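You operate a simulated robot arm through the tools that you are given. There is no shell and no other tool. Be economical: measure what you need, move in short steps, check, and stop when the job is done.

You are at the controls of a simulated two-armed robot. One attempt, no reset.

JOB
Pick up the open sack labelled "lentils" from the top of the narrow table with one hand, pass it to the other hand and put it on the lower shelf of the end stand. Set down upright: open sack.

The check looks at the end state, three seconds after you hand in, the way a careful person would. Anything else that was tipped, shoved, dropped, spilled or broken makes it a failure.

ROBOT AND FRAMES
Two 6-joint arms with two-finger parallel grippers on one trunk, on a base that drives. Base frame: it is fixed to the floor where the robot stands at the start and does not move with it; the origin is under the middle of the robot, x ahead of it, y to its left, z up; the surface under the hand at the start is at about z = 0.88. Readings come in m, rad, newtons and seconds.
The left shoulder is at the start at [0.06, 0.187, 1.197], the right one opposite. With the tool pointing down near the work surface each hand reaches from about 0.24 to 0.62 m from the robot's upright axis, wherever it stands, measured 20 degrees to its own side. Places, roughly: lower shelf of the end stand (20x50 cm) [-1.14, -0.7, 0.32]. Payload 1.57 kg a hand.
The TCP of each hand is the grasp point between the finger pads, 0.03 m short of the fingertips. In the tool frame z runs along the fingers and y along their closing line. Largest opening 0.11 m; finger width 0.024, thickness 0.012; the body of the gripper, 0.048 by 0.112 m, starts 0.078 m behind the TCP.
Orientation is that of the tool frame in the base frame, as a unit quaternion [x, y, z, w]. With the fingers straight down and closing along the base's y, the tool's x points along the base's -x, its y along +y and its z along -z.

CONTROLS
- The arms move only by the tool step_arm. It takes "left_motion", "right_motion" or both (then of equal length, played together; a hand with none holds still); each is a list of rows, each a list of 3 entries, a list of its own where there are three numbers: the shift along the tool's x, y, z in cm, then the turn, a rotation vector about the tool's x, y, z in degrees, then the gripper command, from -1 (shut) to 1 (fully open), values between in proportion. In form: [[[x, y, z], [rx, ry, rz], gripper], ...]. A call has 1 to 8 rows; each row shifts and turns the commanded pose from where the row before left it, along the tool's axes as they then stand. Each row takes 0.2 s and may step no farther than 0.05 m and 0.15 rad from the row before; otherwise, or with a gripper value out of range, the whole call is refused. A pose out of reach is approached as far as the arm can. The call stops where the force on the tool passes 40 N (or 10 N more than at its start, if that is more) or the arm is blocked; 0.2 s more then pass. Each finger travels about 0.153 m/s and halts on what it meets, pressing with about 41 N; the grip force reading is that of the motor and also rises with nothing between the fingers. The clock runs only during rows and for 0.2 s after the last one: add rows that do not move to give the fingers time. The reply holds the time, the measured pose of the TCP, the force on the tool along the base axes, the opening and the grip force, in the units named above and with some noise, with the torque about the TCP (base axes, N m) and any sound that the robot's microphone picked up, and new pictures: "views" is both (left out), scene, wrist or none (wrist: the cameras of the hands that moved).
- Cameras (640 x 400 px; columns grow to the right, rows downward): "scene" is now at [0.006, -0.0379, 1.7214]; the picture's right is [-0.48, -0.88, 0.00], its down [-0.73, 0.40, -0.55] and it looks along [0.48, -0.26, -0.83] (base axes); focal length 296 px, centre (320, 200). "left" rides on the left gripper at [0.07, -0.016, -0.141] in its tool frame; the picture's right is [0.23, 0.97, 0.00], its down [-0.86, 0.20, -0.48] and it looks along [-0.47, 0.11, 0.88] (tool axes); focal length 222 px, centre (320, 200). "right" rides on the right gripper at [0.07, 0.016, -0.141] in its tool frame; the picture's right is [-0.23, 0.97, 0.00], its down [-0.86, -0.20, -0.48] and it looks along [-0.47, -0.11, 0.88] (tool axes); focal length 222 px, centre (320, 200). There is no depth. A picture from a camera that has moved, and an enlarged one, comes with that camera's place and axes in the base frame and with its lens. The place of the scene camera against the robot may be out by one fixed shift of up to 0.012 m in any direction.
- move_column(by): slides the trunk up (or, below 0, down) by that many m; the arms and the scene camera ride with it, the base frame stays. It gives what a move gives, with no picture.
- roll_base(legs): drives the robot by 1 to 6 legs, each [ahead, left, turn to the left] in m, m and rad, along the robot's own axes; the way and the turn of a leg run together, so that a leg with both is an arc; at most 1.5 m and 3.142 rad a leg. The arms and the cameras ride along, it lands a little off, and it stops where it bumps. It gives what a move gives, and a new picture of the scene camera.
- head_to(pan, tilt): turns the head with the scene camera to pan (to the left, within 1.501 rad either way) and tilt (down, from -0.506 to 1.204), counted from straight ahead of the robot. It gives what a move gives, and a new picture of the scene camera.
- enlarge(camera, box): a new picture of the part [left, top, right, bottom] of that camera's present view, enlarged. No time passes.
- hand_in(): hands the job in; it is judged then, once.

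Work in short steps. Places have to be worked out from the pictures, the camera data and where the tool is seen: move nearer, look again, correct. Check each grasp and each placing, and mend what went wrong. You have 120 turns and 260 pictures in all, those below and enlarged ones among them. Open the grippers and draw the arms clear of the work before you hand the job in, unless the task says otherwise; then end with one line.

The tools are called after ">>>" by a JSON object that holds its "name" and its "arguments". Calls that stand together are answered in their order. step_arm: Moves the arms, as the interface text tells. Its arguments: {"type":"object","properties":{"left_motion":{"type":"array"},"right_motion":{"type":"array"},"views":{"type":"string","enum":["both","scene","wrist","none"]}},"required":[]} The other tools are called the same way: move_column (by) slides the trunk up or down; roll_base (legs) drives the base; head_to (pan, tilt) turns the head that bears the scene camera; enlarge (camera, box) takes an enlarged picture of a part of a camera's view; hand_in () hands the job in.

At the start:

```text
time_s: 0.0
left_position: [0.4028, -0.0509, 0.999]
left_ee_rot: [0.0, 1.0, 0.0, 0.0]
left_ft_force: [-0.2, 0.2, -0.3]
left_moment: [0.03, -0.03, 0.03]
left_finger_gap: 0.1097
left_grip_force: 0.0
right_position: [0.3215, -0.3475, 1.1425]
right_ee_rot: [0.0, 1.0, 0.0, 0.0]
right_ft_force: [-0.4, 0.0, 0.3]
right_moment: [-0.04, 0.03, -0.03]
right_finger_gap: 0.1102
right_grip_force: 0.0
trunk travel left (down, up): [-0.825, 0.165]
robot x, y, heading: [0.0004, -0.0035, 0.002]
head pan, tilt: [-0.497, 0.988]
```

scene: 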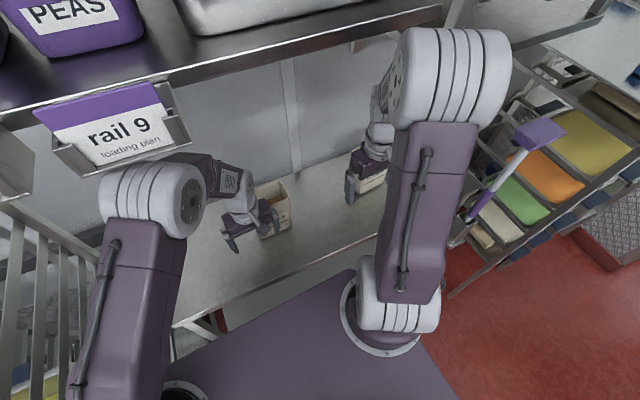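
right: 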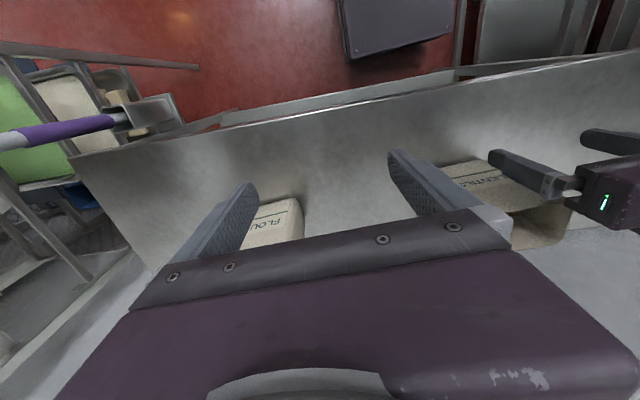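
left: 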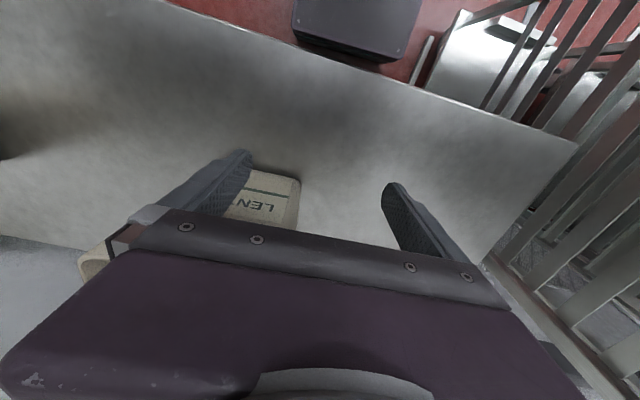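

The left hand hovers near the lentils sack and there is a flour sack under the right hand. I'll enlarge the views to see the sacks clearly.

>>> {"name": "enlarge", "arguments": {"camera": "scene", "box": [190, 110, 430, 260]}}

>>> {"name": "enlarge", "arguments": {"camera": "left", "box": [60, 120, 420, 345]}}

>>> {"name": "enlarge", "arguments": {"camera": "right", "box": [220, 120, 640, 380]}}

```text
2.67 times, centred on (310, 185) of scene
camera zoom: at [0.006, -0.0379, 1.7214], right [-0.48, -0.88, 0.0], down [-0.73, 0.4, -0.55], along [0.48, -0.26, -0.83], focal length 788 px, centre (347, 240)
```

zoom: 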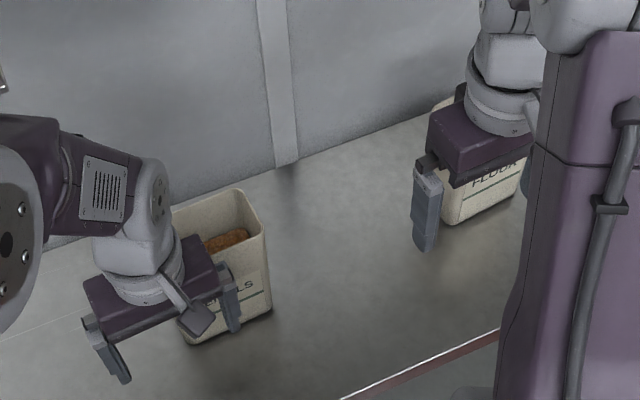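

```text
1.78 times, centred on (240, 232) of left
camera zoom: at [0.3322, -0.0663, 1.1422], right [-0.23, 0.97, 0.0], down [0.86, 0.2, 0.48], along [0.47, 0.11, -0.88], focal length 395 px, centre (462, 142)
```

zoom: 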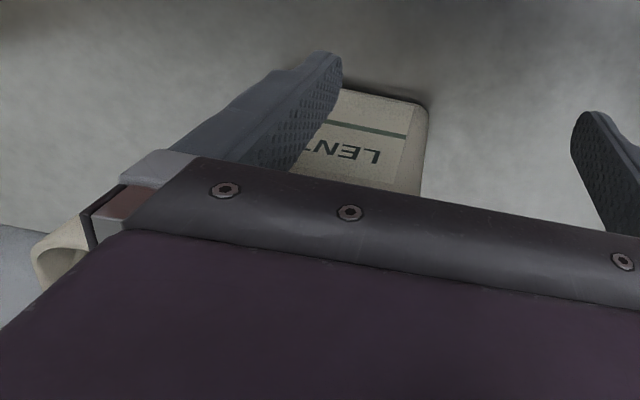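

```text
1.52 times, centred on (430, 250) of right
camera zoom: at [0.2509, -0.3328, 1.2839], right [0.23, 0.97, 0.0], down [0.86, -0.2, 0.48], along [0.47, -0.11, -0.88], focal length 338 px, centre (152, 124)
```

zoom: 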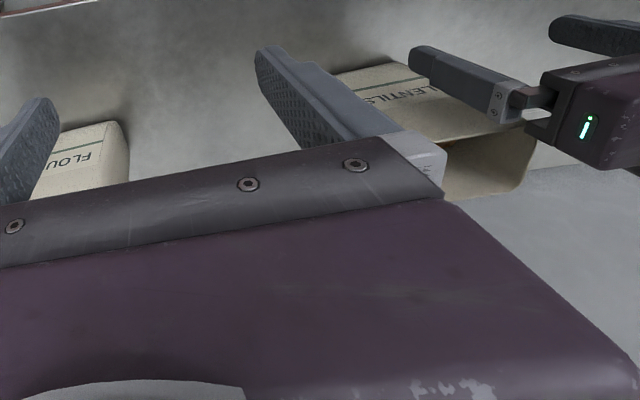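

Sack appears at about x 0.45–0.53, y −0.07…−0.175, top about z 1.03. Before grasping I'll look around to learn the surroundings and where the end stand is.

>>> {"name": "head_to", "arguments": {"pan": -1.5, "tilt": 0.6}}

>>> {"name": "head_to", "arguments": {"pan": 1.5, "tilt": 0.6}}

>>> {"name": "head_to", "arguments": {"pan": 0.0, "tilt": 0.8}}

```text
time_s: 1.3
left_position: [0.4035, -0.0512, 1.0005]
left_ee_rot: [-0.001, 1.0, 0.0, 0.0]
left_ft_force: [0.2, -0.6, 1.0]
left_moment: [0.01, 0.0, 0.02]
left_finger_gap: 0.1102
left_grip_force: 0.1
right_position: [0.322, -0.3471, 1.142]
right_ee_rot: [0.001, 1.0, 0.0, 0.0]
right_ft_force: [0.5, 1.1, -0.2]
right_moment: [-0.03, -0.02, 0.0]
right_finger_gap: 0.1101
right_grip_force: 0.0
trunk travel left (down, up): [-0.825, 0.165]
robot x, y, heading: [-0.0001, -0.0017, 0.004]
head pan, tilt: [-1.499, 0.6]
camera scene: at [-0.0495, -0.0925, 1.7525], right [-1.0, -0.07, 0.0], down [-0.04, 0.56, -0.82], along [0.06, -0.82, -0.57], focal length 296 px, centre (320, 200)
```

scene: 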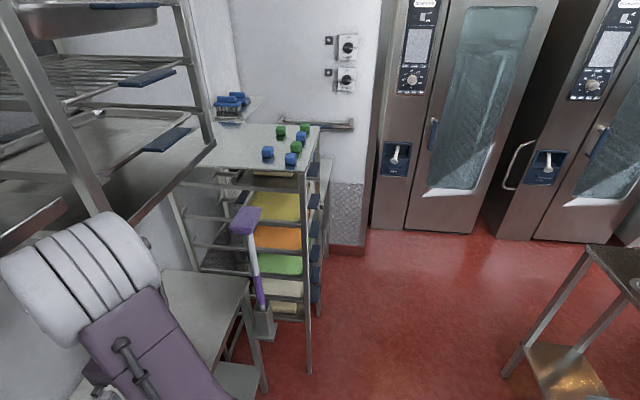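

```text
time_s: 3.9
left_position: [0.4026, -0.0505, 0.9989]
left_ee_rot: [0.001, 1.0, 0.0, 0.0]
left_ft_force: [0.0, -0.3, 0.4]
left_moment: [0.03, 0.02, 0.0]
left_finger_gap: 0.1102
left_grip_force: 0.1
right_position: [0.3218, -0.3484, 1.1428]
right_ee_rot: [0.0, 1.0, 0.0, 0.0]
right_ft_force: [-0.2, 0.1, -0.2]
right_moment: [0.01, 0.02, -0.01]
right_finger_gap: 0.1101
right_grip_force: 0.1
trunk travel left (down, up): [-0.825, 0.165]
robot x, y, heading: [-0.0003, -0.003, 0.001]
head pan, tilt: [1.499, 0.6]
camera scene: at [-0.0496, 0.0838, 1.7525], right [1.0, -0.07, 0.0], down [-0.04, -0.56, -0.83], along [0.06, 0.82, -0.56], focal length 296 px, centre (320, 200)
```

scene: 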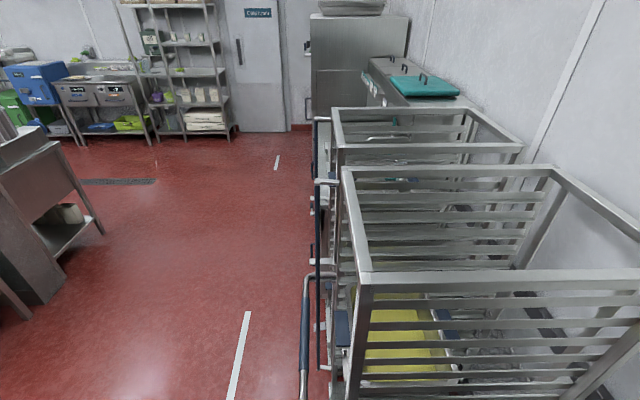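

```text
time_s: 5.5
left_position: [0.4025, -0.0515, 1.001]
left_ee_rot: [0.0, 1.0, 0.0, 0.0]
left_ft_force: [1.4, -0.6, -0.4]
left_moment: [0.0, -0.01, 0.01]
left_finger_gap: 0.1101
left_grip_force: 0.0
right_position: [0.3213, -0.3482, 1.1419]
right_ee_rot: [0.0, 1.0, 0.0, 0.0]
right_ft_force: [-0.2, 0.5, 0.1]
right_moment: [0.01, 0.0, 0.01]
right_finger_gap: 0.1103
right_grip_force: 0.2
trunk travel left (down, up): [-0.825, 0.165]
robot x, y, heading: [0.0015, -0.0006, -0.002]
head pan, tilt: [0.0, 0.799]
camera scene: at [0.0247, -0.0042, 1.7357], right [0.0, -1.0, 0.0], down [-0.72, 0.0, -0.7], along [0.7, 0.0, -0.72], focal length 296 px, centre (320, 200)
```

scene: 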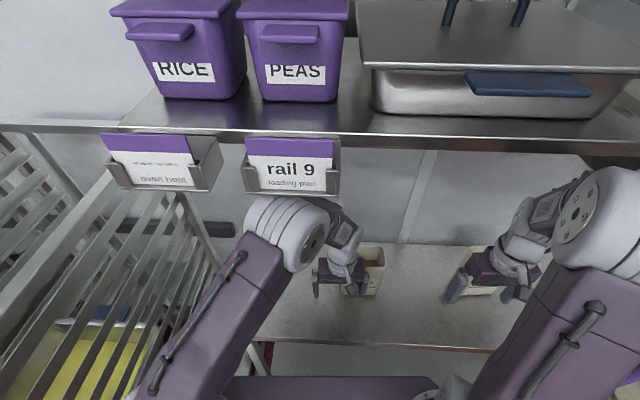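

The robot stands between racks with a shelf above the table; the end stand is behind-right. I raise the left hand clear above the sack and turn it so the fingers close along x (the sack's thin dimension).

>>> {"name": "step_arm", "arguments": {"left_motion": [[[0, 0, -4], [0, 0, 0], 1], [[0, 0, -4], [0, 0, 0], 1], [[0, 0, -2], [0, 0, 0], 1], [[0, 0, 0], [0, 0, 8.5], 1], [[0, 0, 0], [0, 0, 8.5], 1], [[0, 0, 0], [0, 0, 8.5], 1], [[0, 0, 0], [0, 0, 8.5], 1]], "views": "both"}}

```text
time_s: 7.3
left_position: [0.3797, -0.0362, 1.0404]
left_ee_rot: [0.294, 0.953, 0.021, -0.067]
left_ft_force: [-0.1, -0.3, -0.2]
left_moment: [0.04, 0.02, 0.0]
left_finger_gap: 0.1102
left_grip_force: 0.0
right_position: [0.3231, -0.3504, 1.1384]
right_ee_rot: [0.001, 1.0, 0.0, -0.001]
right_ft_force: [0.8, -0.7, 0.0]
right_moment: [0.05, 0.02, 0.02]
right_finger_gap: 0.1097
right_grip_force: 0.0
trunk travel left (down, up): [-0.825, 0.165]
robot x, y, heading: [-0.0039, 0.0009, 0.001]
head pan, tilt: [0.0, 0.799]
stopped in row 7 (left hand): the arm was blocked; the commanded pose is now the measured one
camera scene: at [0.0294, -0.0056, 1.7328], right [0.0, -1.0, 0.0], down [-0.72, 0.0, -0.69], along [0.69, 0.0, -0.72], focal length 296 px, centre (320, 200)
camera left: at [0.3288, -0.0201, 1.191], right [0.36, 0.93, 0.03], down [0.87, -0.35, 0.36], along [0.34, -0.1, -0.93], focal length 222 px, centre (320, 200)
```

scene: 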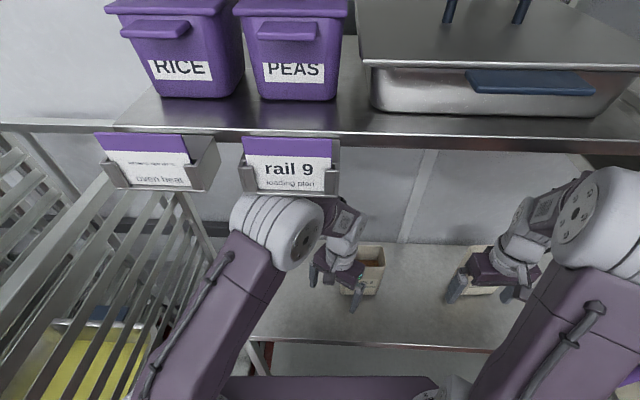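
left: 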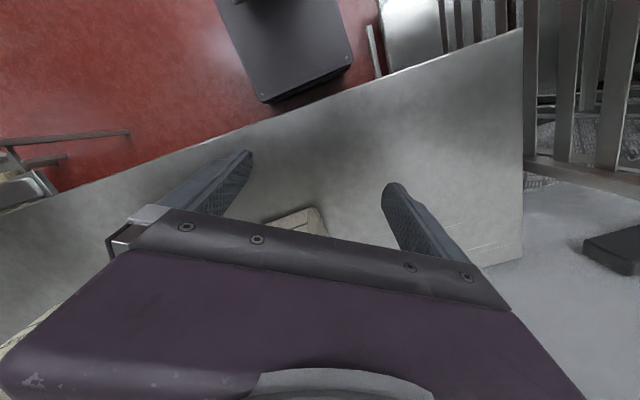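

The left arm got blocked, likely its elbow under the sign holder; the sack looks untouched. I lower the hand off the contact, then back the base away to rearrange (pick with the right arm, whose elbow has no sign above it).

>>> {"name": "step_arm", "arguments": {"left_motion": [[[0, 0, 2], [0, 0, 0], 1], [[0, 0, 1.5], [0, 0, 0], 1]], "views": "scene"}}

```text
time_s: 7.9
left_position: [0.3804, -0.0344, 1.0203]
left_ee_rot: [0.293, 0.954, 0.018, -0.055]
left_ft_force: [0.1, -0.4, -0.7]
left_moment: [0.01, -0.02, -0.02]
left_finger_gap: 0.1103
left_grip_force: 0.0
right_position: [0.3223, -0.3495, 1.144]
right_ee_rot: [-0.001, 1.0, 0.0, -0.001]
right_ft_force: [0.7, -0.3, -0.4]
right_moment: [-0.02, 0.03, -0.01]
right_finger_gap: 0.1101
right_grip_force: 0.1
trunk travel left (down, up): [-0.825, 0.165]
robot x, y, heading: [0.0008, -0.0015, 0.002]
head pan, tilt: [0.0, 0.799]
camera scene: at [0.0267, -0.0055, 1.7382], right [0.0, -1.0, 0.0], down [-0.72, 0.0, -0.7], along [0.7, 0.0, -0.72], focal length 296 px, centre (320, 200)
```

scene: 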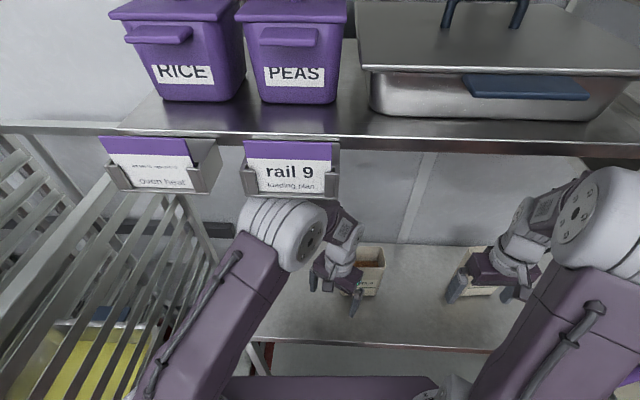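

Contact released (elbow has dropped below the sign). Backing the base off 0.3 m.

>>> {"name": "roll_base", "arguments": {"legs": [[-0.3, 0, 0]]}}

```text
time_s: 9.9
left_position: [0.0826, -0.0345, 1.0157]
left_ee_rot: [0.293, 0.954, 0.017, -0.057]
left_ft_force: [-0.2, 0.0, -0.5]
left_moment: [-0.01, 0.0, 0.0]
left_finger_gap: 0.1103
left_grip_force: 0.1
right_position: [0.0257, -0.3489, 1.1424]
right_ee_rot: [-0.001, 1.0, 0.0, -0.001]
right_ft_force: [-0.1, 0.4, 0.0]
right_moment: [0.02, 0.03, 0.0]
right_finger_gap: 0.1103
right_grip_force: 0.1
trunk travel left (down, up): [-0.825, 0.165]
robot x, y, heading: [-0.2957, -0.0008, 0.002]
head pan, tilt: [0.0, 0.799]
camera scene: at [-0.2699, -0.0046, 1.7356], right [0.0, -1.0, 0.0], down [-0.72, 0.0, -0.7], along [0.7, 0.0, -0.72], focal length 296 px, centre (320, 200)
```

scene: 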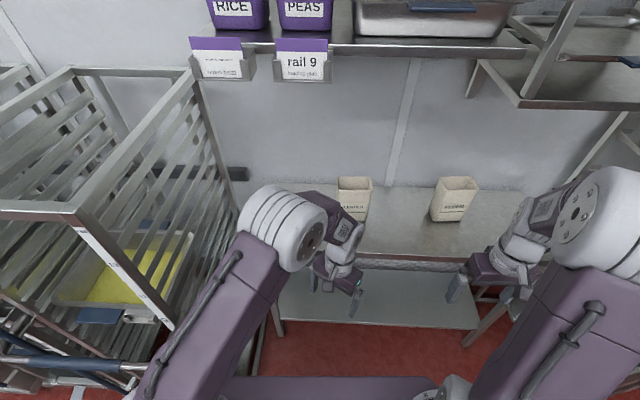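

Shelf edge triangulates to x≈0.31, z≈1.53, sign bottoms z≈1.50. Enlarging to measure the sacks unobstructed.

>>> {"name": "enlarge", "arguments": {"camera": "scene", "box": [310, 150, 502, 270]}}

>>> {"name": "head_to", "arguments": {"pan": -0.25, "tilt": 0.8}}

```text
3.33 times, centred on (406, 210) of scene
camera zoom: at [-0.2699, -0.0046, 1.7356], right [0.0, -1.0, 0.0], down [-0.72, 0.0, -0.7], along [0.7, 0.0, -0.72], focal length 985 px, centre (33, 167)
```

zoom: 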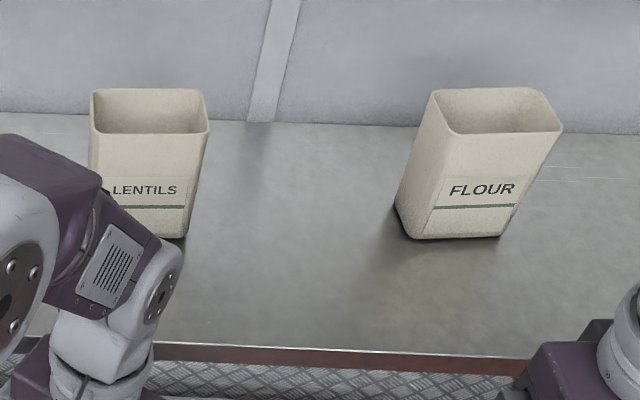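

```text
time_s: 10.7
left_position: [0.0798, -0.0346, 1.0171]
left_ee_rot: [0.293, 0.954, 0.017, -0.056]
left_ft_force: [-0.5, 0.0, 0.3]
left_moment: [0.03, -0.02, 0.02]
left_finger_gap: 0.11
left_grip_force: 0.1
right_position: [0.0233, -0.3477, 1.1431]
right_ee_rot: [-0.001, 1.0, -0.001, 0.0]
right_ft_force: [-0.4, 0.1, 0.2]
right_moment: [0.01, 0.01, 0.0]
right_finger_gap: 0.1099
right_grip_force: 0.1
trunk travel left (down, up): [-0.825, 0.165]
robot x, y, heading: [-0.2987, -0.0028, -0.0]
head pan, tilt: [-0.25, 0.799]
camera scene: at [-0.2761, -0.0243, 1.7357], right [-0.25, -0.97, 0.0], down [-0.69, 0.18, -0.7], along [0.68, -0.17, -0.72], focal length 296 px, centre (320, 200)
```

scene: 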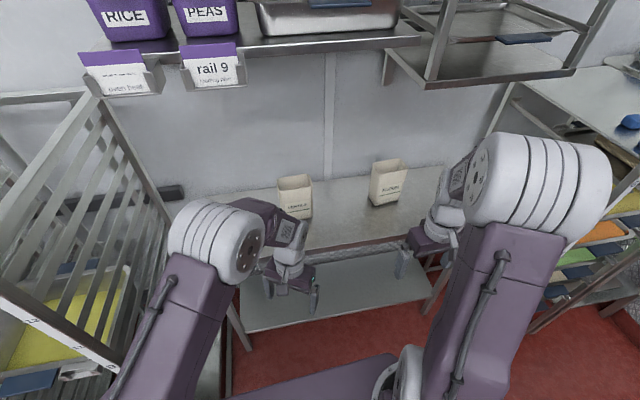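

Lentils sack: top centre ≈ (0.484, −0.122), rim z≈1.04, depth ≈0.07 along x, width ≈0.115. Lower the trunk 0.1 m to keep the elbows off the shelf, then pre-shape the arms here in free space.

>>> {"name": "move_column", "arguments": {"by": -0.1}}

>>> {"name": "step_arm", "arguments": {"right_motion": [[[0, 0, -3], [0, 0, -8.5], 1], [[0, 0, -3], [0, 0, -8.5], 1], [[0, 0, 0], [0, 0, -8.5], 1], [[0, 0, 0], [0, 0, -8.5], 1], [[0, 0, 0], [0, 0, -8.5], 1], [[0, 0, 0], [0, 0, -8.5], 1], [[0, 0, 0], [0, 0, -8.5], 1], [[0, 0, 0], [0, 0, -8.5], 1]], "left_motion": [[[0, 4, 0], [0, 0, -8.5], 1], [[0, 4, 0], [0, 0, -8.5], 1], [[0, 4, 0], [0, 0, -8.5], 1], [[0, 0, 0], [0, 0, -8.5], 1], [[0, 0, 0], [0, 0, 0], 1], [[0, 0, 0], [0, 0, 0], 1], [[0, 0, 0], [0, 0, 0], 1], [[0, 0, 0], [0, 0, 0], 1]], "views": "scene"}}

```text
time_s: 12.0
left_position: [0.0809, -0.034, 0.9163]
left_ee_rot: [0.293, 0.954, 0.018, -0.056]
left_ft_force: [0.4, 0.2, 0.2]
left_moment: [-0.01, 0.0, -0.03]
left_finger_gap: 0.1097
left_grip_force: 0.0
right_position: [0.0236, -0.3482, 1.0429]
right_ee_rot: [-0.001, 1.0, -0.001, 0.0]
right_ft_force: [0.1, -1.7, 0.1]
right_moment: [-0.03, 0.01, 0.04]
right_finger_gap: 0.1097
right_grip_force: 0.1
trunk travel left (down, up): [-0.725, 0.265]
robot x, y, heading: [-0.2973, -0.0013, 0.003]
head pan, tilt: [-0.25, 0.799]
```

```text
time_s: 13.8
left_position: [0.1322, 0.0729, 0.9191]
left_ee_rot: [0.0, 0.998, 0.033, -0.05]
left_ft_force: [0.4, -0.6, 0.6]
left_moment: [0.01, -0.01, -0.03]
left_finger_gap: 0.1101
left_grip_force: 0.1
right_position: [0.0229, -0.348, 1.1026]
right_ee_rot: [-0.561, 0.828, 0.0, 0.001]
right_ft_force: [-0.8, 0.0, 0.4]
right_moment: [-0.02, -0.02, 0.01]
right_finger_gap: 0.1102
right_grip_force: 0.0
trunk travel left (down, up): [-0.725, 0.265]
robot x, y, heading: [-0.3007, -0.0003, 0.001]
head pan, tilt: [-0.25, 0.799]
camera scene: at [-0.275, -0.0243, 1.6356], right [-0.25, -0.97, 0.0], down [-0.69, 0.18, -0.7], along [0.68, -0.17, -0.72], focal length 296 px, centre (320, 200)
```

scene: 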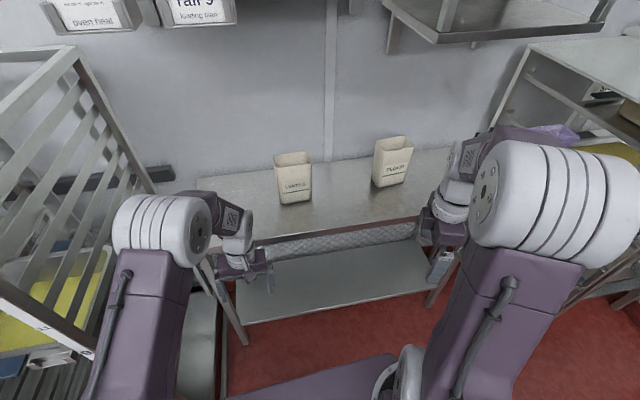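

Both behave. Finish the right-hand turn and lift the left hand above table height and outward.

>>> {"name": "step_arm", "arguments": {"right_motion": [[[0, 0, -1], [0, 0, -7.3], 1], [[0, 0, 0], [0, 0, -7.3], 1], [[0, 0, 0], [0, 0, -7.2], 1], [[0, 0, 0], [0, 0, 0], 1]], "left_motion": [[[0, 2, -3], [0, 0, 0], 1], [[0, 2, -3], [0, 0, 0], 1], [[0, 0, -3], [0, 0, 0], 1], [[0, 0, 0], [0, 0, 0], 1]], "views": "none"}}

>>> {"name": "step_arm", "arguments": {"right_motion": [[[-3.23, -3, 0], [0, 0, 0], 1], [[-3.23, -3, 0], [0, 0, 0], 1], [[-3.23, -3, 0], [0, 0, 0], 1], [[-3.23, -3, 0], [0, 0, 0], 1], [[-3.23, -3, 0], [0, 0, 0], 1], [[-3.23, -3, 0], [0, 0, 0], 1], [[-3.23, -3, 0], [0, 0, 0], 1], [[0, 0, 0], [0, 0, 0], 1]], "views": "both"}}

```text
time_s: 14.8
left_position: [0.1416, 0.1077, 1.0097]
left_ee_rot: [0.001, 0.998, 0.033, -0.049]
left_ft_force: [-0.1, 0.4, 0.4]
left_moment: [0.0, 0.02, -0.01]
left_finger_gap: 0.1102
left_grip_force: 0.1
right_position: [0.0243, -0.3486, 1.1119]
right_ee_rot: [-0.706, 0.708, 0.0, 0.0]
right_ft_force: [-0.3, 0.4, 0.6]
right_moment: [0.01, 0.02, 0.0]
right_finger_gap: 0.1101
right_grip_force: 0.0
trunk travel left (down, up): [-0.725, 0.265]
robot x, y, heading: [-0.2925, 0.0021, 0.0]
head pan, tilt: [-0.25, 0.799]
```

```text
time_s: 16.6
left_position: [0.1408, 0.1059, 1.0101]
left_ee_rot: [0.001, 0.998, 0.034, -0.048]
left_ft_force: [-0.3, -0.4, 0.6]
left_moment: [0.01, 0.0, -0.03]
left_finger_gap: 0.1103
left_grip_force: 0.1
right_position: [0.2353, -0.1228, 1.1129]
right_ee_rot: [-0.706, 0.708, 0.0, 0.0]
right_ft_force: [0.0, 0.6, 0.5]
right_moment: [0.01, 0.01, -0.03]
right_finger_gap: 0.1096
right_grip_force: 0.1
trunk travel left (down, up): [-0.725, 0.265]
robot x, y, heading: [-0.298, 0.002, -0.0]
head pan, tilt: [-0.25, 0.799]
camera scene: at [-0.2761, -0.025, 1.6357], right [-0.25, -0.97, 0.0], down [-0.69, 0.18, -0.7], along [0.68, -0.17, -0.72], focal length 296 px, centre (320, 200)
camera right: at [0.2181, -0.193, 1.2549], right [-0.97, 0.23, 0.0], down [0.2, 0.85, 0.48], along [0.11, 0.47, -0.88], focal length 222 px, centre (320, 200)
```

scene: 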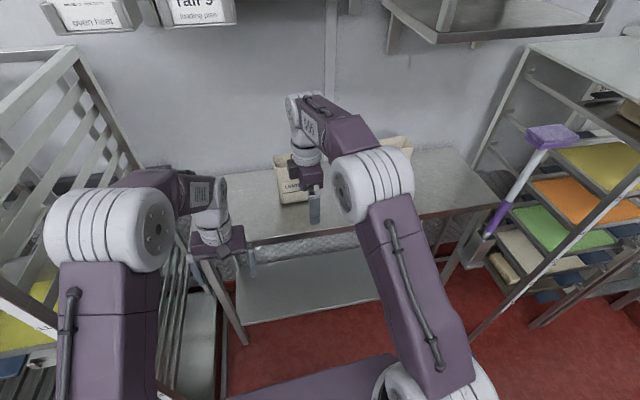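
right: 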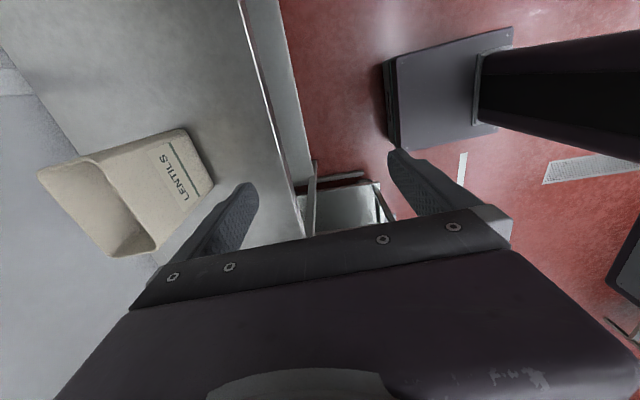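

Rim confirmed by the wrist camera: centre ≈(0.486, −0.119), z≈1.04; fingertips at 1.08. Drive forward 0.25 m to place the hand above the sack.

>>> {"name": "roll_base", "arguments": {"legs": [[0.15, 0, 0], [0.1, 0, 0]]}}

>>> {"name": "enlarge", "arguments": {"camera": "right", "box": [0, 0, 640, 400]}}

```text
time_s: 18.7
left_position: [0.3921, 0.107, 1.0096]
left_ee_rot: [0.003, 0.998, 0.033, -0.049]
left_ft_force: [0.2, 0.0, 0.3]
left_moment: [-0.01, 0.0, -0.01]
left_finger_gap: 0.1099
left_grip_force: 0.0
right_position: [0.4854, -0.1237, 1.114]
right_ee_rot: [-0.705, 0.709, 0.0, 0.0]
right_ft_force: [-0.8, 0.1, -0.3]
right_moment: [-0.01, 0.01, 0.03]
right_finger_gap: 0.1099
right_grip_force: 0.1
trunk travel left (down, up): [-0.725, 0.265]
robot x, y, heading: [-0.0456, -0.0008, -0.002]
head pan, tilt: [-0.25, 0.799]
camera scene: at [-0.0242, -0.0244, 1.6357], right [-0.25, -0.97, 0.0], down [-0.69, 0.18, -0.7], along [0.68, -0.17, -0.72], focal length 296 px, centre (320, 200)
```

scene: 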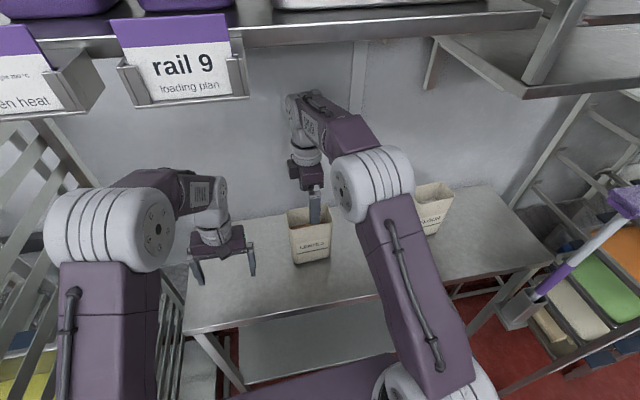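

```text
1.00 times, centred on (320, 200) of right (not enlarged: the box is as wide or as high as the picture)
camera zoom: at [0.4692, -0.1939, 1.2549], right [-0.97, 0.23, 0.0], down [0.2, 0.85, 0.48], along [0.11, 0.47, -0.88], focal length 222 px, centre (320, 200)
```

zoom: 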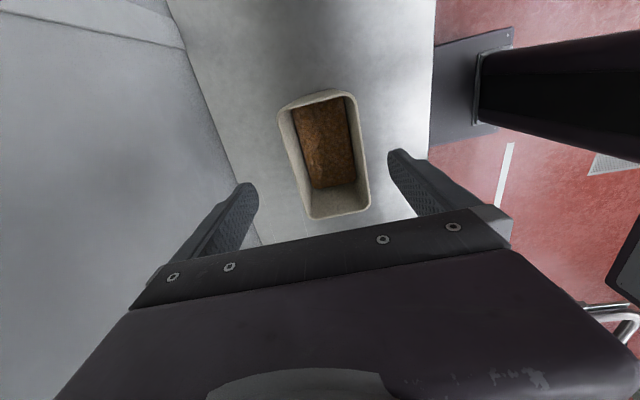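

Well aligned: rim spans x≈0.445–0.51, y centre ≈ −0.119. Nudge 8 mm in −x and 4 mm +y, and descend to TCP z≈0.998.

>>> {"name": "step_arm", "arguments": {"right_motion": [[[-0.4, 0.8, 0], [0, 0, 0], 1], [[0, 0, 3.5], [0, 0, 0], 1], [[0, 0, 3.5], [0, 0, 0], 1], [[0, 0, 2.6], [0, 0, 0], 1], [[0, 0, 2], [0, 0, 0], 1], [[0, 0, 0], [0, 0, 0], 1]], "views": "both"}}

```text
time_s: 20.1
left_position: [0.3922, 0.1054, 1.0094]
left_ee_rot: [0.001, 0.998, 0.034, -0.049]
left_ft_force: [-0.1, -0.2, 0.0]
left_moment: [0.0, -0.01, -0.01]
left_finger_gap: 0.11
left_grip_force: 0.0
right_position: [0.4789, -0.119, 0.9957]
right_ee_rot: [-0.705, 0.709, 0.0, 0.0]
right_ft_force: [0.5, -0.5, -0.3]
right_moment: [0.0, -0.01, 0.0]
right_finger_gap: 0.11
right_grip_force: 0.0
trunk travel left (down, up): [-0.725, 0.265]
robot x, y, heading: [-0.0458, 0.0013, -0.001]
head pan, tilt: [-0.25, 0.799]
camera scene: at [-0.0246, -0.0243, 1.6357], right [-0.25, -0.97, 0.0], down [-0.69, 0.18, -0.7], along [0.68, -0.17, -0.72], focal length 296 px, centre (320, 200)
camera right: at [0.4605, -0.1893, 1.1378], right [-0.97, 0.23, 0.0], down [0.2, 0.85, 0.48], along [0.11, 0.47, -0.88], focal length 222 px, centre (320, 200)
```

scene: 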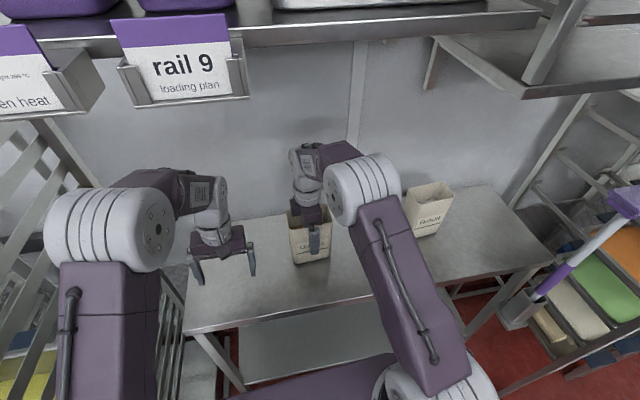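
right: 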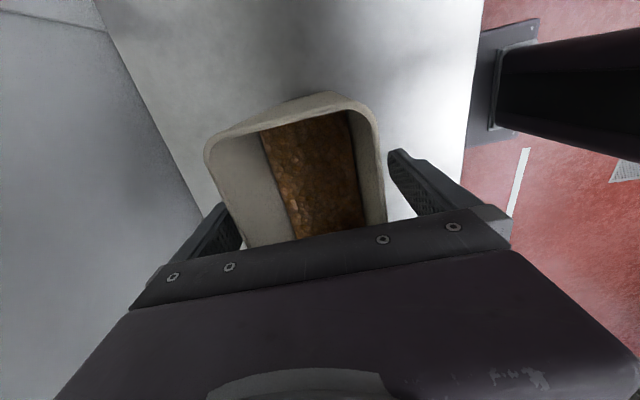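

The fingers straddle the sack. Close gently and wait.

>>> {"name": "step_arm", "arguments": {"right_motion": [[[0, 0, 0], [0, 0, 0], 0.5], [[0, 0, 0], [0, 0, 0], 0.3], [[0, 0, 0], [0, 0, 0], 0.0], [[0, 0, 0], [0, 0, 0], -1], [[0, 0, 0], [0, 0, 0], -1], [[0, 0, 0], [0, 0, 0], -1]], "views": "wrist"}}

```text
time_s: 21.5
left_position: [0.3932, 0.1058, 1.0093]
left_ee_rot: [0.002, 0.998, 0.033, -0.049]
left_ft_force: [-0.1, -0.4, 0.3]
left_moment: [0.0, 0.0, 0.02]
left_finger_gap: 0.1103
left_grip_force: 0.1
right_position: [0.4782, -0.1193, 0.9965]
right_ee_rot: [-0.705, 0.709, 0.0, 0.0]
right_ft_force: [1.8, 0.4, 0.1]
right_moment: [-0.01, -0.01, 0.02]
right_finger_gap: 0.0707
right_grip_force: 40.8
trunk travel left (down, up): [-0.725, 0.265]
robot x, y, heading: [-0.048, 0.0002, -0.004]
head pan, tilt: [-0.25, 0.799]
camera right: at [0.4612, -0.1894, 1.1378], right [-0.97, 0.23, 0.0], down [0.2, 0.85, 0.48], along [0.11, 0.47, -0.88], focal length 222 px, centre (320, 200)
```

right: 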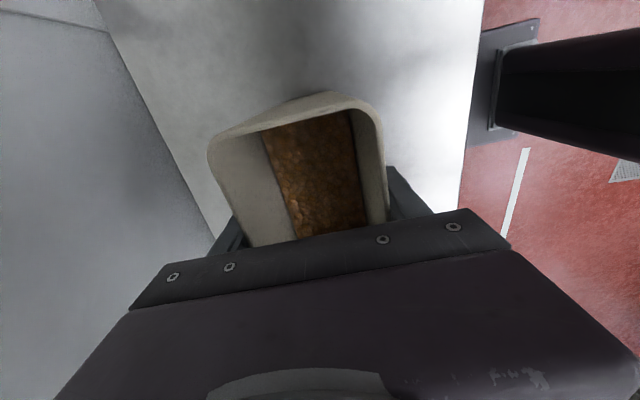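

Gripped at 0.071 m opening, 41 N. Lift 5 cm slowly and check the load.

>>> {"name": "step_arm", "arguments": {"right_motion": [[[0, 0, -1], [0, 0, 0], -1], [[0, 0, -2], [0, 0, 0], -1], [[0, 0, -2], [0, 0, 0], -1], [[0, 0, 0], [0, 0, 0], -1]], "views": "both"}}

```text
time_s: 22.5
left_position: [0.3931, 0.1045, 1.0088]
left_ee_rot: [0.002, 0.998, 0.034, -0.049]
left_ft_force: [-0.5, -0.1, 0.2]
left_moment: [0.05, -0.02, 0.02]
left_finger_gap: 0.1101
left_grip_force: 0.1
right_position: [0.4782, -0.1184, 1.0468]
right_ee_rot: [-0.705, 0.709, 0.0, -0.001]
right_ft_force: [-0.7, -0.1, -5.7]
right_moment: [0.02, 0.01, 0.02]
right_finger_gap: 0.0709
right_grip_force: 40.9
trunk travel left (down, up): [-0.725, 0.265]
robot x, y, heading: [-0.0486, -0.0005, 0.001]
head pan, tilt: [-0.25, 0.799]
camera scene: at [-0.023, -0.0247, 1.6356], right [-0.25, -0.97, 0.0], down [-0.7, 0.18, -0.7], along [0.67, -0.17, -0.72], focal length 296 px, centre (320, 200)
camera right: at [0.4616, -0.1894, 1.1886], right [-0.97, 0.23, 0.0], down [0.2, 0.85, 0.48], along [0.11, 0.47, -0.88], focal length 222 px, centre (320, 200)
```

scene: 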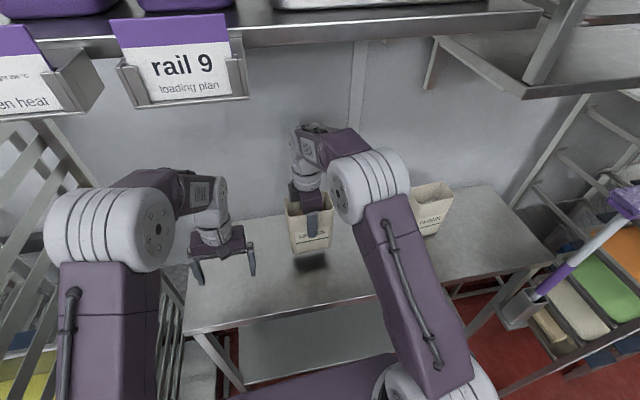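
right: 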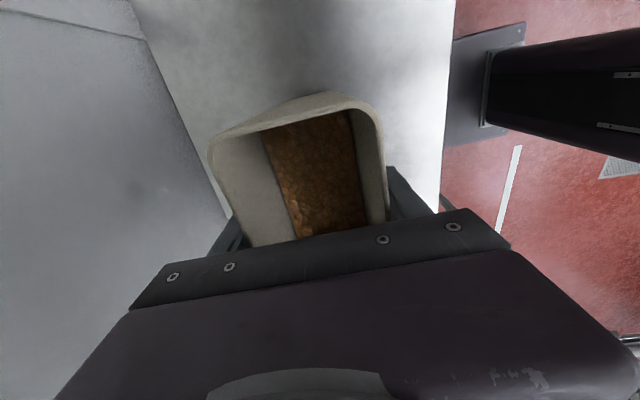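

Load is about 0.55 kg, held level. Back away from the table 0.35 m.

>>> {"name": "roll_base", "arguments": {"legs": [[-0.15, 0, 0], [-0.2, 0, 0]]}}

>>> {"name": "head_to", "arguments": {"pan": -1.5, "tilt": 0.7}}

```text
time_s: 25.1
left_position: [0.0412, 0.1056, 1.0081]
left_ee_rot: [0.002, 0.998, 0.034, -0.05]
left_ft_force: [0.5, -0.1, 0.0]
left_moment: [0.04, 0.02, 0.02]
left_finger_gap: 0.1099
left_grip_force: 0.0
right_position: [0.1271, -0.119, 1.0458]
right_ee_rot: [-0.705, 0.709, 0.0, 0.0]
right_ft_force: [1.0, -0.1, -5.9]
right_moment: [0.04, 0.0, 0.0]
right_finger_gap: 0.0705
right_grip_force: 41.0
trunk travel left (down, up): [-0.725, 0.265]
robot x, y, heading: [-0.3979, 0.0036, -0.002]
head pan, tilt: [-0.25, 0.799]
camera scene: at [-0.3737, -0.0242, 1.6356], right [-0.25, -0.97, 0.0], down [-0.7, 0.18, -0.7], along [0.67, -0.17, -0.72], focal length 296 px, centre (320, 200)
```

scene: 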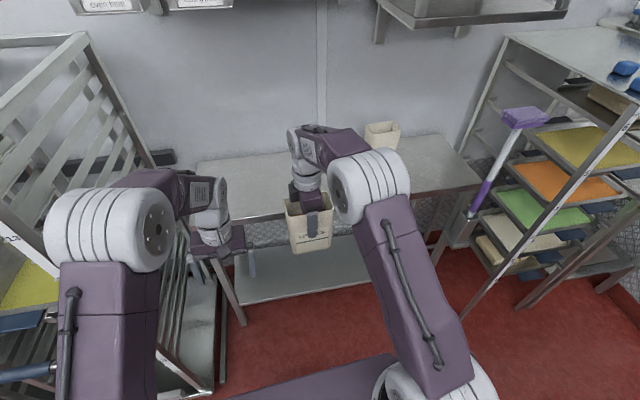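

```text
time_s: 26.5
left_position: [0.0412, 0.1066, 1.0096]
left_ee_rot: [0.003, 0.998, 0.033, -0.049]
left_ft_force: [0.6, 0.0, -0.1]
left_moment: [-0.03, 0.02, 0.02]
left_finger_gap: 0.11
left_grip_force: 0.0
right_position: [0.1267, -0.1187, 1.0456]
right_ee_rot: [-0.705, 0.709, 0.0, 0.0]
right_ft_force: [1.4, -0.1, -6.5]
right_moment: [-0.01, 0.02, 0.01]
right_finger_gap: 0.0705
right_grip_force: 41.5
trunk travel left (down, up): [-0.725, 0.265]
robot x, y, heading: [-0.3976, 0.0006, -0.003]
head pan, tilt: [-1.499, 0.7]
camera scene: at [-0.4478, -0.0888, 1.6439], right [-1.0, -0.07, 0.0], down [-0.05, 0.64, -0.76], along [0.05, -0.76, -0.64], focal length 296 px, centre (320, 200)
```

scene: 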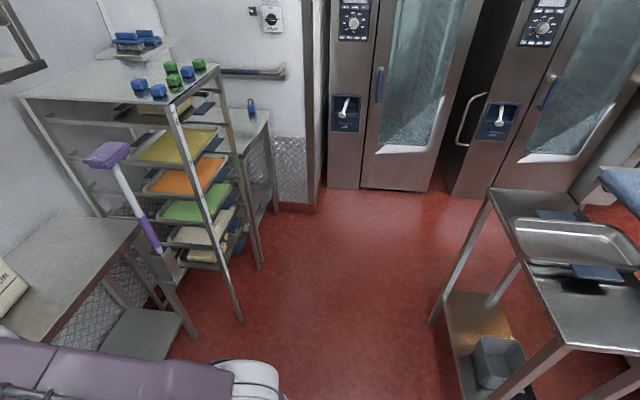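

The stand is visible: long side along y, a grey bin on its lower shelf, plenty of headroom. I'll turn the robot right 90° into the open aisle to do the handover there and see the stand better.

>>> {"name": "roll_base", "arguments": {"legs": [[-0.05, 0, -0.5], [0, 0, -0.5], [0, 0, -0.57]]}}

>>> {"name": "head_to", "arguments": {"pan": -1.0, "tilt": 0.75}}

```text
time_s: 31.4
left_position: [-0.3411, -0.4258, 1.0092]
left_ee_rot: [0.706, 0.706, 0.058, -0.011]
left_ft_force: [0.8, 0.1, -0.7]
left_moment: [0.0, 0.02, -0.01]
left_finger_gap: 0.1101
left_grip_force: 0.0
right_position: [-0.5637, -0.5136, 1.0478]
right_ee_rot: [0.001, 1.0, 0.0, 0.0]
right_ft_force: [0.7, 0.4, -6.8]
right_moment: [0.0, 0.01, 0.0]
right_finger_gap: 0.0706
right_grip_force: 41.4
trunk travel left (down, up): [-0.725, 0.265]
robot x, y, heading: [-0.4474, 0.0099, -1.568]
head pan, tilt: [-1.499, 0.7]
camera scene: at [-0.5277, 0.0609, 1.6439], right [-0.07, 1.0, 0.0], down [0.64, 0.05, -0.76], along [-0.76, -0.05, -0.64], focal length 296 px, centre (320, 200)
```

scene: 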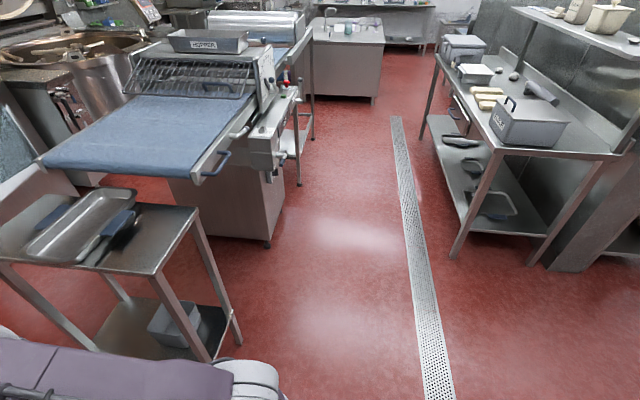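

```text
time_s: 32.3
left_position: [-0.341, -0.427, 1.0098]
left_ee_rot: [0.706, 0.706, 0.058, -0.012]
left_ft_force: [-0.2, -0.2, -0.8]
left_moment: [0.01, -0.02, -0.01]
left_finger_gap: 0.1102
left_grip_force: 0.0
right_position: [-0.5639, -0.5134, 1.0468]
right_ee_rot: [0.0, 1.0, 0.0, -0.001]
right_ft_force: [0.9, 0.3, -6.0]
right_moment: [0.02, -0.02, -0.01]
right_finger_gap: 0.0705
right_grip_force: 41.2
trunk travel left (down, up): [-0.725, 0.265]
robot x, y, heading: [-0.4476, 0.0103, -1.567]
head pan, tilt: [-1.0, 0.75]
camera scene: at [-0.513, 0.0224, 1.6396], right [-0.54, 0.84, 0.0], down [0.57, 0.37, -0.73], along [-0.62, -0.39, -0.68], focal length 296 px, centre (320, 200)
```

scene: 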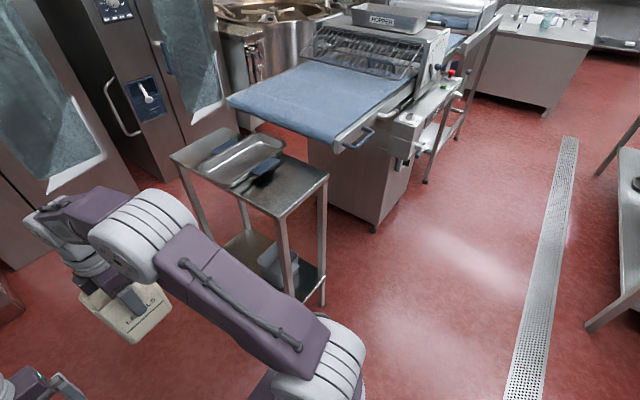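

Stand fully in view: bin sits at the north end of the lower shelf, south part seems free. Enlarging to measure.

>>> {"name": "enlarge", "arguments": {"camera": "scene", "box": [150, 110, 390, 320]}}

```text
1.90 times, centred on (270, 215) of scene
camera zoom: at [-0.513, 0.0224, 1.6396], right [-0.54, 0.84, 0.0], down [0.57, 0.37, -0.73], along [-0.62, -0.39, -0.68], focal length 563 px, centre (415, 171)
```

zoom: 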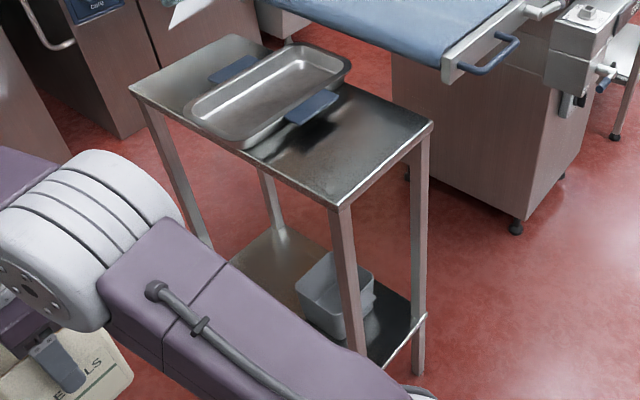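

Stand: lower shelf ≈ x −1.25…−1.0, y −0.98…−0.41; bin occupies y −0.70…−0.53, so sack goes near (−1.11, −0.85). Now start reorienting the left hand for a sideways (30° down) grip below the right fingers, and draw the sack slightly nearer.

>>> {"name": "step_arm", "arguments": {"left_motion": [[[0, 4, 0], [0, 0, 8.5], 1], [[1, 4, 0], [0, 0, 8.5], 1], [[1, 4, 0], [0, 0, 8.5], 1], [[0, 0, 0], [0, 0, 8.5], 1], [[0, 0, 0], [0, 0, 8.5], 1], [[0, 0, 0], [0, 0, 8.5], 1], [[0, 0, 0], [0, 0, 8.5], 1], [[0, 0, 0], [0, 0, 8.5], 1]], "right_motion": [[[-1, 1.5, 0], [0, 0, 0], -1], [[-1, 2, 0], [0, 0, 0], -1], [[-1, 2, 0], [0, 0, 0], -1], [[0, 1.5, 0], [0, 0, 0], -1], [[0, 0, 0], [0, 0, 0], -1], [[0, 0, 0], [0, 0, 0], -1], [[0, 0, 0], [0, 0, 0], -1], [[0, 0, 0], [0, 0, 0], -1]], "views": "none"}}

>>> {"name": "head_to", "arguments": {"pan": 0.0, "tilt": 0.9}}

```text
time_s: 34.1
left_position: [-0.2177, -0.426, 1.0174]
left_ee_rot: [0.98, 0.188, 0.042, -0.042]
left_ft_force: [0.7, -0.5, -0.2]
left_moment: [-0.02, 0.02, 0.0]
left_finger_gap: 0.1101
left_grip_force: 0.0
right_position: [-0.5347, -0.4433, 1.0475]
right_ee_rot: [0.001, 1.0, 0.001, -0.001]
right_ft_force: [0.1, 0.1, -6.5]
right_moment: [-0.02, -0.01, -0.02]
right_finger_gap: 0.0708
right_grip_force: 41.2
trunk travel left (down, up): [-0.725, 0.265]
robot x, y, heading: [-0.4455, 0.0107, -1.566]
head pan, tilt: [-1.0, 0.75]
```

```text
time_s: 35.4
left_position: [-0.2177, -0.4251, 1.0182]
left_ee_rot: [0.98, 0.19, 0.043, -0.042]
left_ft_force: [-0.3, -0.3, -0.3]
left_moment: [-0.03, 0.02, 0.0]
left_finger_gap: 0.1104
left_grip_force: 0.1
right_position: [-0.5344, -0.4422, 1.0478]
right_ee_rot: [0.0, 1.0, 0.0, 0.0]
right_ft_force: [0.7, -0.4, -5.4]
right_moment: [0.01, 0.01, 0.02]
right_finger_gap: 0.0702
right_grip_force: 41.0
trunk travel left (down, up): [-0.725, 0.265]
robot x, y, heading: [-0.4465, 0.0152, -1.57]
head pan, tilt: [0.0, 0.901]
camera scene: at [-0.4432, -0.0083, 1.6277], right [-1.0, 0.0, 0.0], down [0.0, 0.78, -0.62], along [0.0, -0.62, -0.78], focal length 296 px, centre (320, 200)
```

scene: 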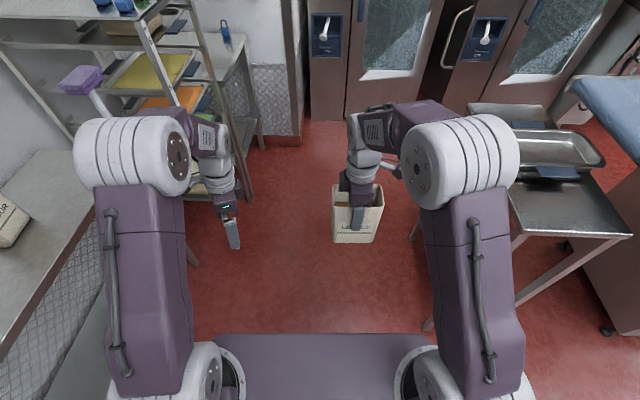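

Good view. Complete the yaw while shifting right, then pitch the left gripper toward the sack.

>>> {"name": "step_arm", "arguments": {"left_motion": [[[-3, 0, 0], [0, 0, 7.3], 1], [[-3, 0, 0], [0, 0, 7.3], 1], [[0, 0, 0], [0, 0, 7.3], 1], [[0, 0, 0], [0, -8.5, 0], 1], [[0, 0, 0], [0, -8.5, 0], 1], [[0, 0, 0], [0, -8.5, 0], 1], [[0, 0, 0], [0, -8.5, 0], 1], [[0, 0, 0], [0, -8.5, 0], 1]], "views": "scene"}}

```text
time_s: 37.2
left_position: [-0.2737, -0.4454, 1.0122]
left_ee_rot: [0.942, 0.017, -0.332, -0.046]
left_ft_force: [0.1, 0.0, 0.2]
left_moment: [0.01, 0.01, -0.01]
left_finger_gap: 0.1101
left_grip_force: 0.1
right_position: [-0.5332, -0.4433, 1.0466]
right_ee_rot: [0.001, 1.0, 0.001, 0.0]
right_ft_force: [0.3, -0.3, -6.3]
right_moment: [-0.02, -0.02, 0.0]
right_finger_gap: 0.0703
right_grip_force: 41.4
trunk travel left (down, up): [-0.725, 0.265]
robot x, y, heading: [-0.4451, 0.0112, -1.572]
head pan, tilt: [0.0, 0.901]
camera scene: at [-0.4419, -0.0087, 1.6277], right [-1.0, 0.0, 0.0], down [0.0, 0.78, -0.62], along [0.0, -0.62, -0.78], focal length 296 px, centre (320, 200)
```

scene: 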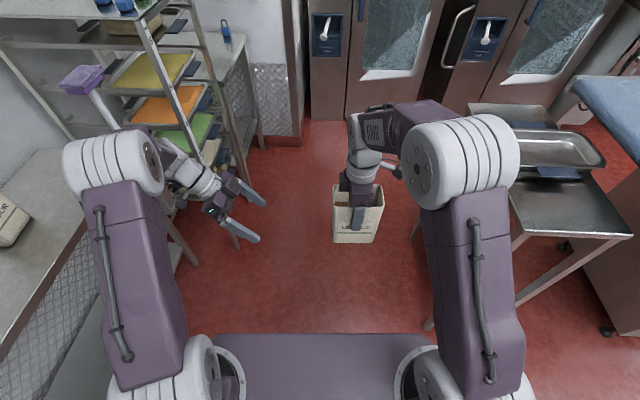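

Works. Correct the 5.6° roll, finish the pitch to 60°, and come to a pre-approach point 12 cm short of the grip.

>>> {"name": "step_arm", "arguments": {"left_motion": [[[0, 0, 0], [-4.36, 0, 3.5], 1], [[0, 0, 0], [0, -8.5, 0], 1], [[0, 0, 0], [0, -8.5, 0], 1], [[0, 0, 0], [0, -4, 0], 1], [[-3.07, 0, 3.47], [0, 0, 0], 1], [[-3.07, 0, 3.47], [0, 0, 0], 1], [[-3.07, 0, 3.47], [0, 0, 0], 1], [[0, 0, 0], [0, 0, 0], 1]], "views": "both"}}

```text
time_s: 39.0
left_position: [-0.4103, -0.444, 1.0397]
left_ee_rot: [0.867, 0.002, -0.498, 0.0]
left_ft_force: [0.7, 0.4, -0.5]
left_moment: [0.01, -0.03, 0.01]
left_finger_gap: 0.1101
left_grip_force: 0.0
right_position: [-0.5352, -0.4439, 1.0464]
right_ee_rot: [0.001, 1.0, 0.001, -0.001]
right_ft_force: [-0.4, -0.1, -6.3]
right_moment: [0.0, -0.03, -0.02]
right_finger_gap: 0.0709
right_grip_force: 41.1
trunk travel left (down, up): [-0.725, 0.265]
robot x, y, heading: [-0.4484, 0.0139, -1.563]
head pan, tilt: [0.0, 0.901]
camera scene: at [-0.4424, -0.0084, 1.6277], right [-1.0, 0.0, 0.0], down [0.0, 0.78, -0.62], along [0.0, -0.62, -0.78], focal length 296 px, centre (320, 200)
camera left: at [-0.2545, -0.4262, 1.0522], right [0.12, -0.97, -0.2], down [-0.02, -0.2, 0.98], along [-0.99, -0.11, -0.04], focal length 222 px, centre (320, 200)
```

scene: 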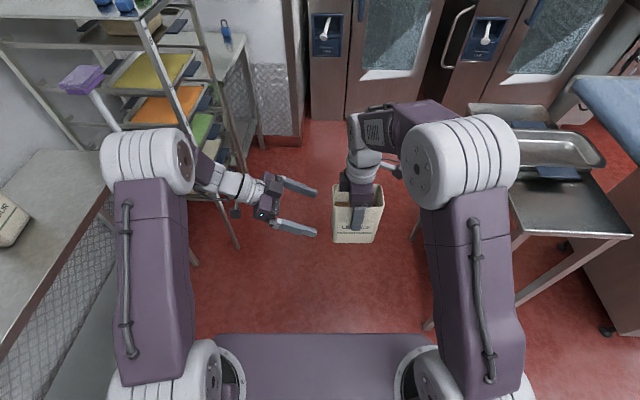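
left: 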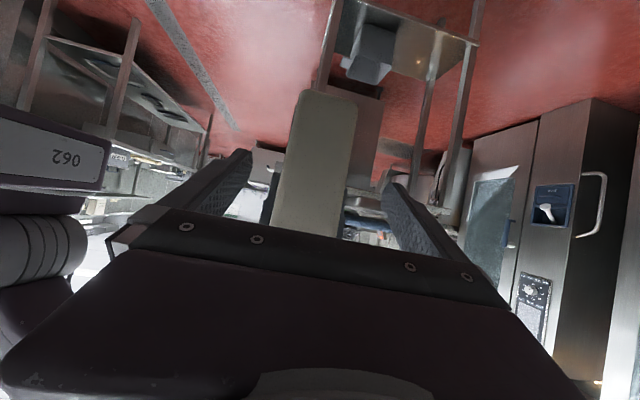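

Sack's side face is centred between the left fingers, bottom at z≈0.935. Advance 12 cm along the tool axis.

>>> {"name": "step_arm", "arguments": {"left_motion": [[[0, 0, 3], [0, 0, 0], 1], [[0, 0, 3], [0, 0, 0], 1], [[0, 0, 3], [0, 0, 0], 1], [[0, 0, 0], [0, 0, 0], 1]], "views": "both"}}

```text
time_s: 40.0
left_position: [-0.4892, -0.4442, 0.9934]
left_ee_rot: [0.868, 0.001, -0.497, 0.0]
left_ft_force: [0.7, -0.1, 0.1]
left_moment: [0.0, 0.02, -0.01]
left_finger_gap: 0.11
left_grip_force: 0.0
right_position: [-0.5348, -0.4431, 1.047]
right_ee_rot: [0.001, 1.0, 0.001, -0.001]
right_ft_force: [1.1, -1.0, -7.1]
right_moment: [-0.03, 0.0, -0.02]
right_finger_gap: 0.0707
right_grip_force: 41.3
trunk travel left (down, up): [-0.725, 0.265]
robot x, y, heading: [-0.4471, 0.0096, -1.571]
head pan, tilt: [0.0, 0.901]
camera scene: at [-0.4429, -0.0081, 1.6277], right [-1.0, 0.0, 0.0], down [0.0, 0.78, -0.62], along [0.0, -0.62, -0.78], focal length 296 px, centre (320, 200)
camera left: at [-0.3325, -0.426, 1.0061], right [0.12, -0.97, -0.2], down [-0.02, -0.2, 0.98], along [-0.99, -0.11, -0.04], focal length 222 px, centre (320, 200)
```

scene: 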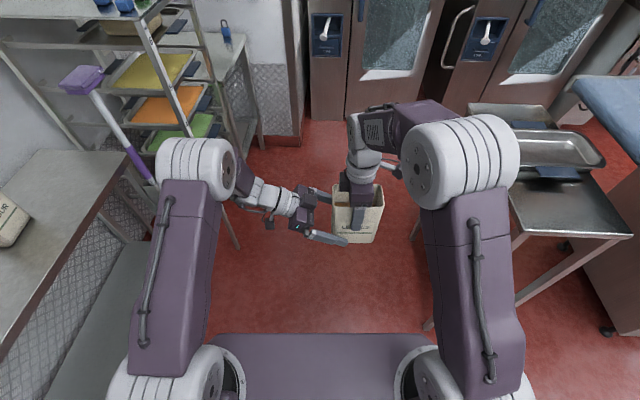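
left: 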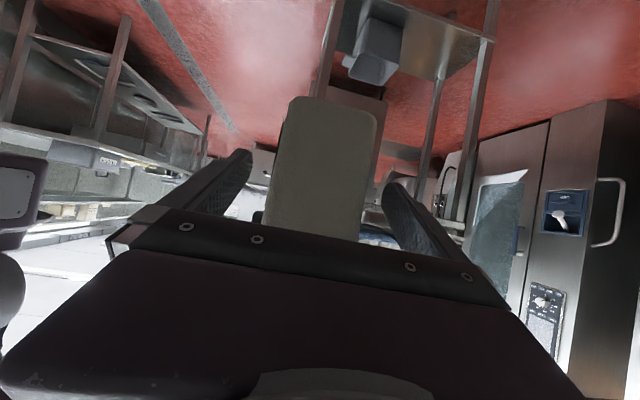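

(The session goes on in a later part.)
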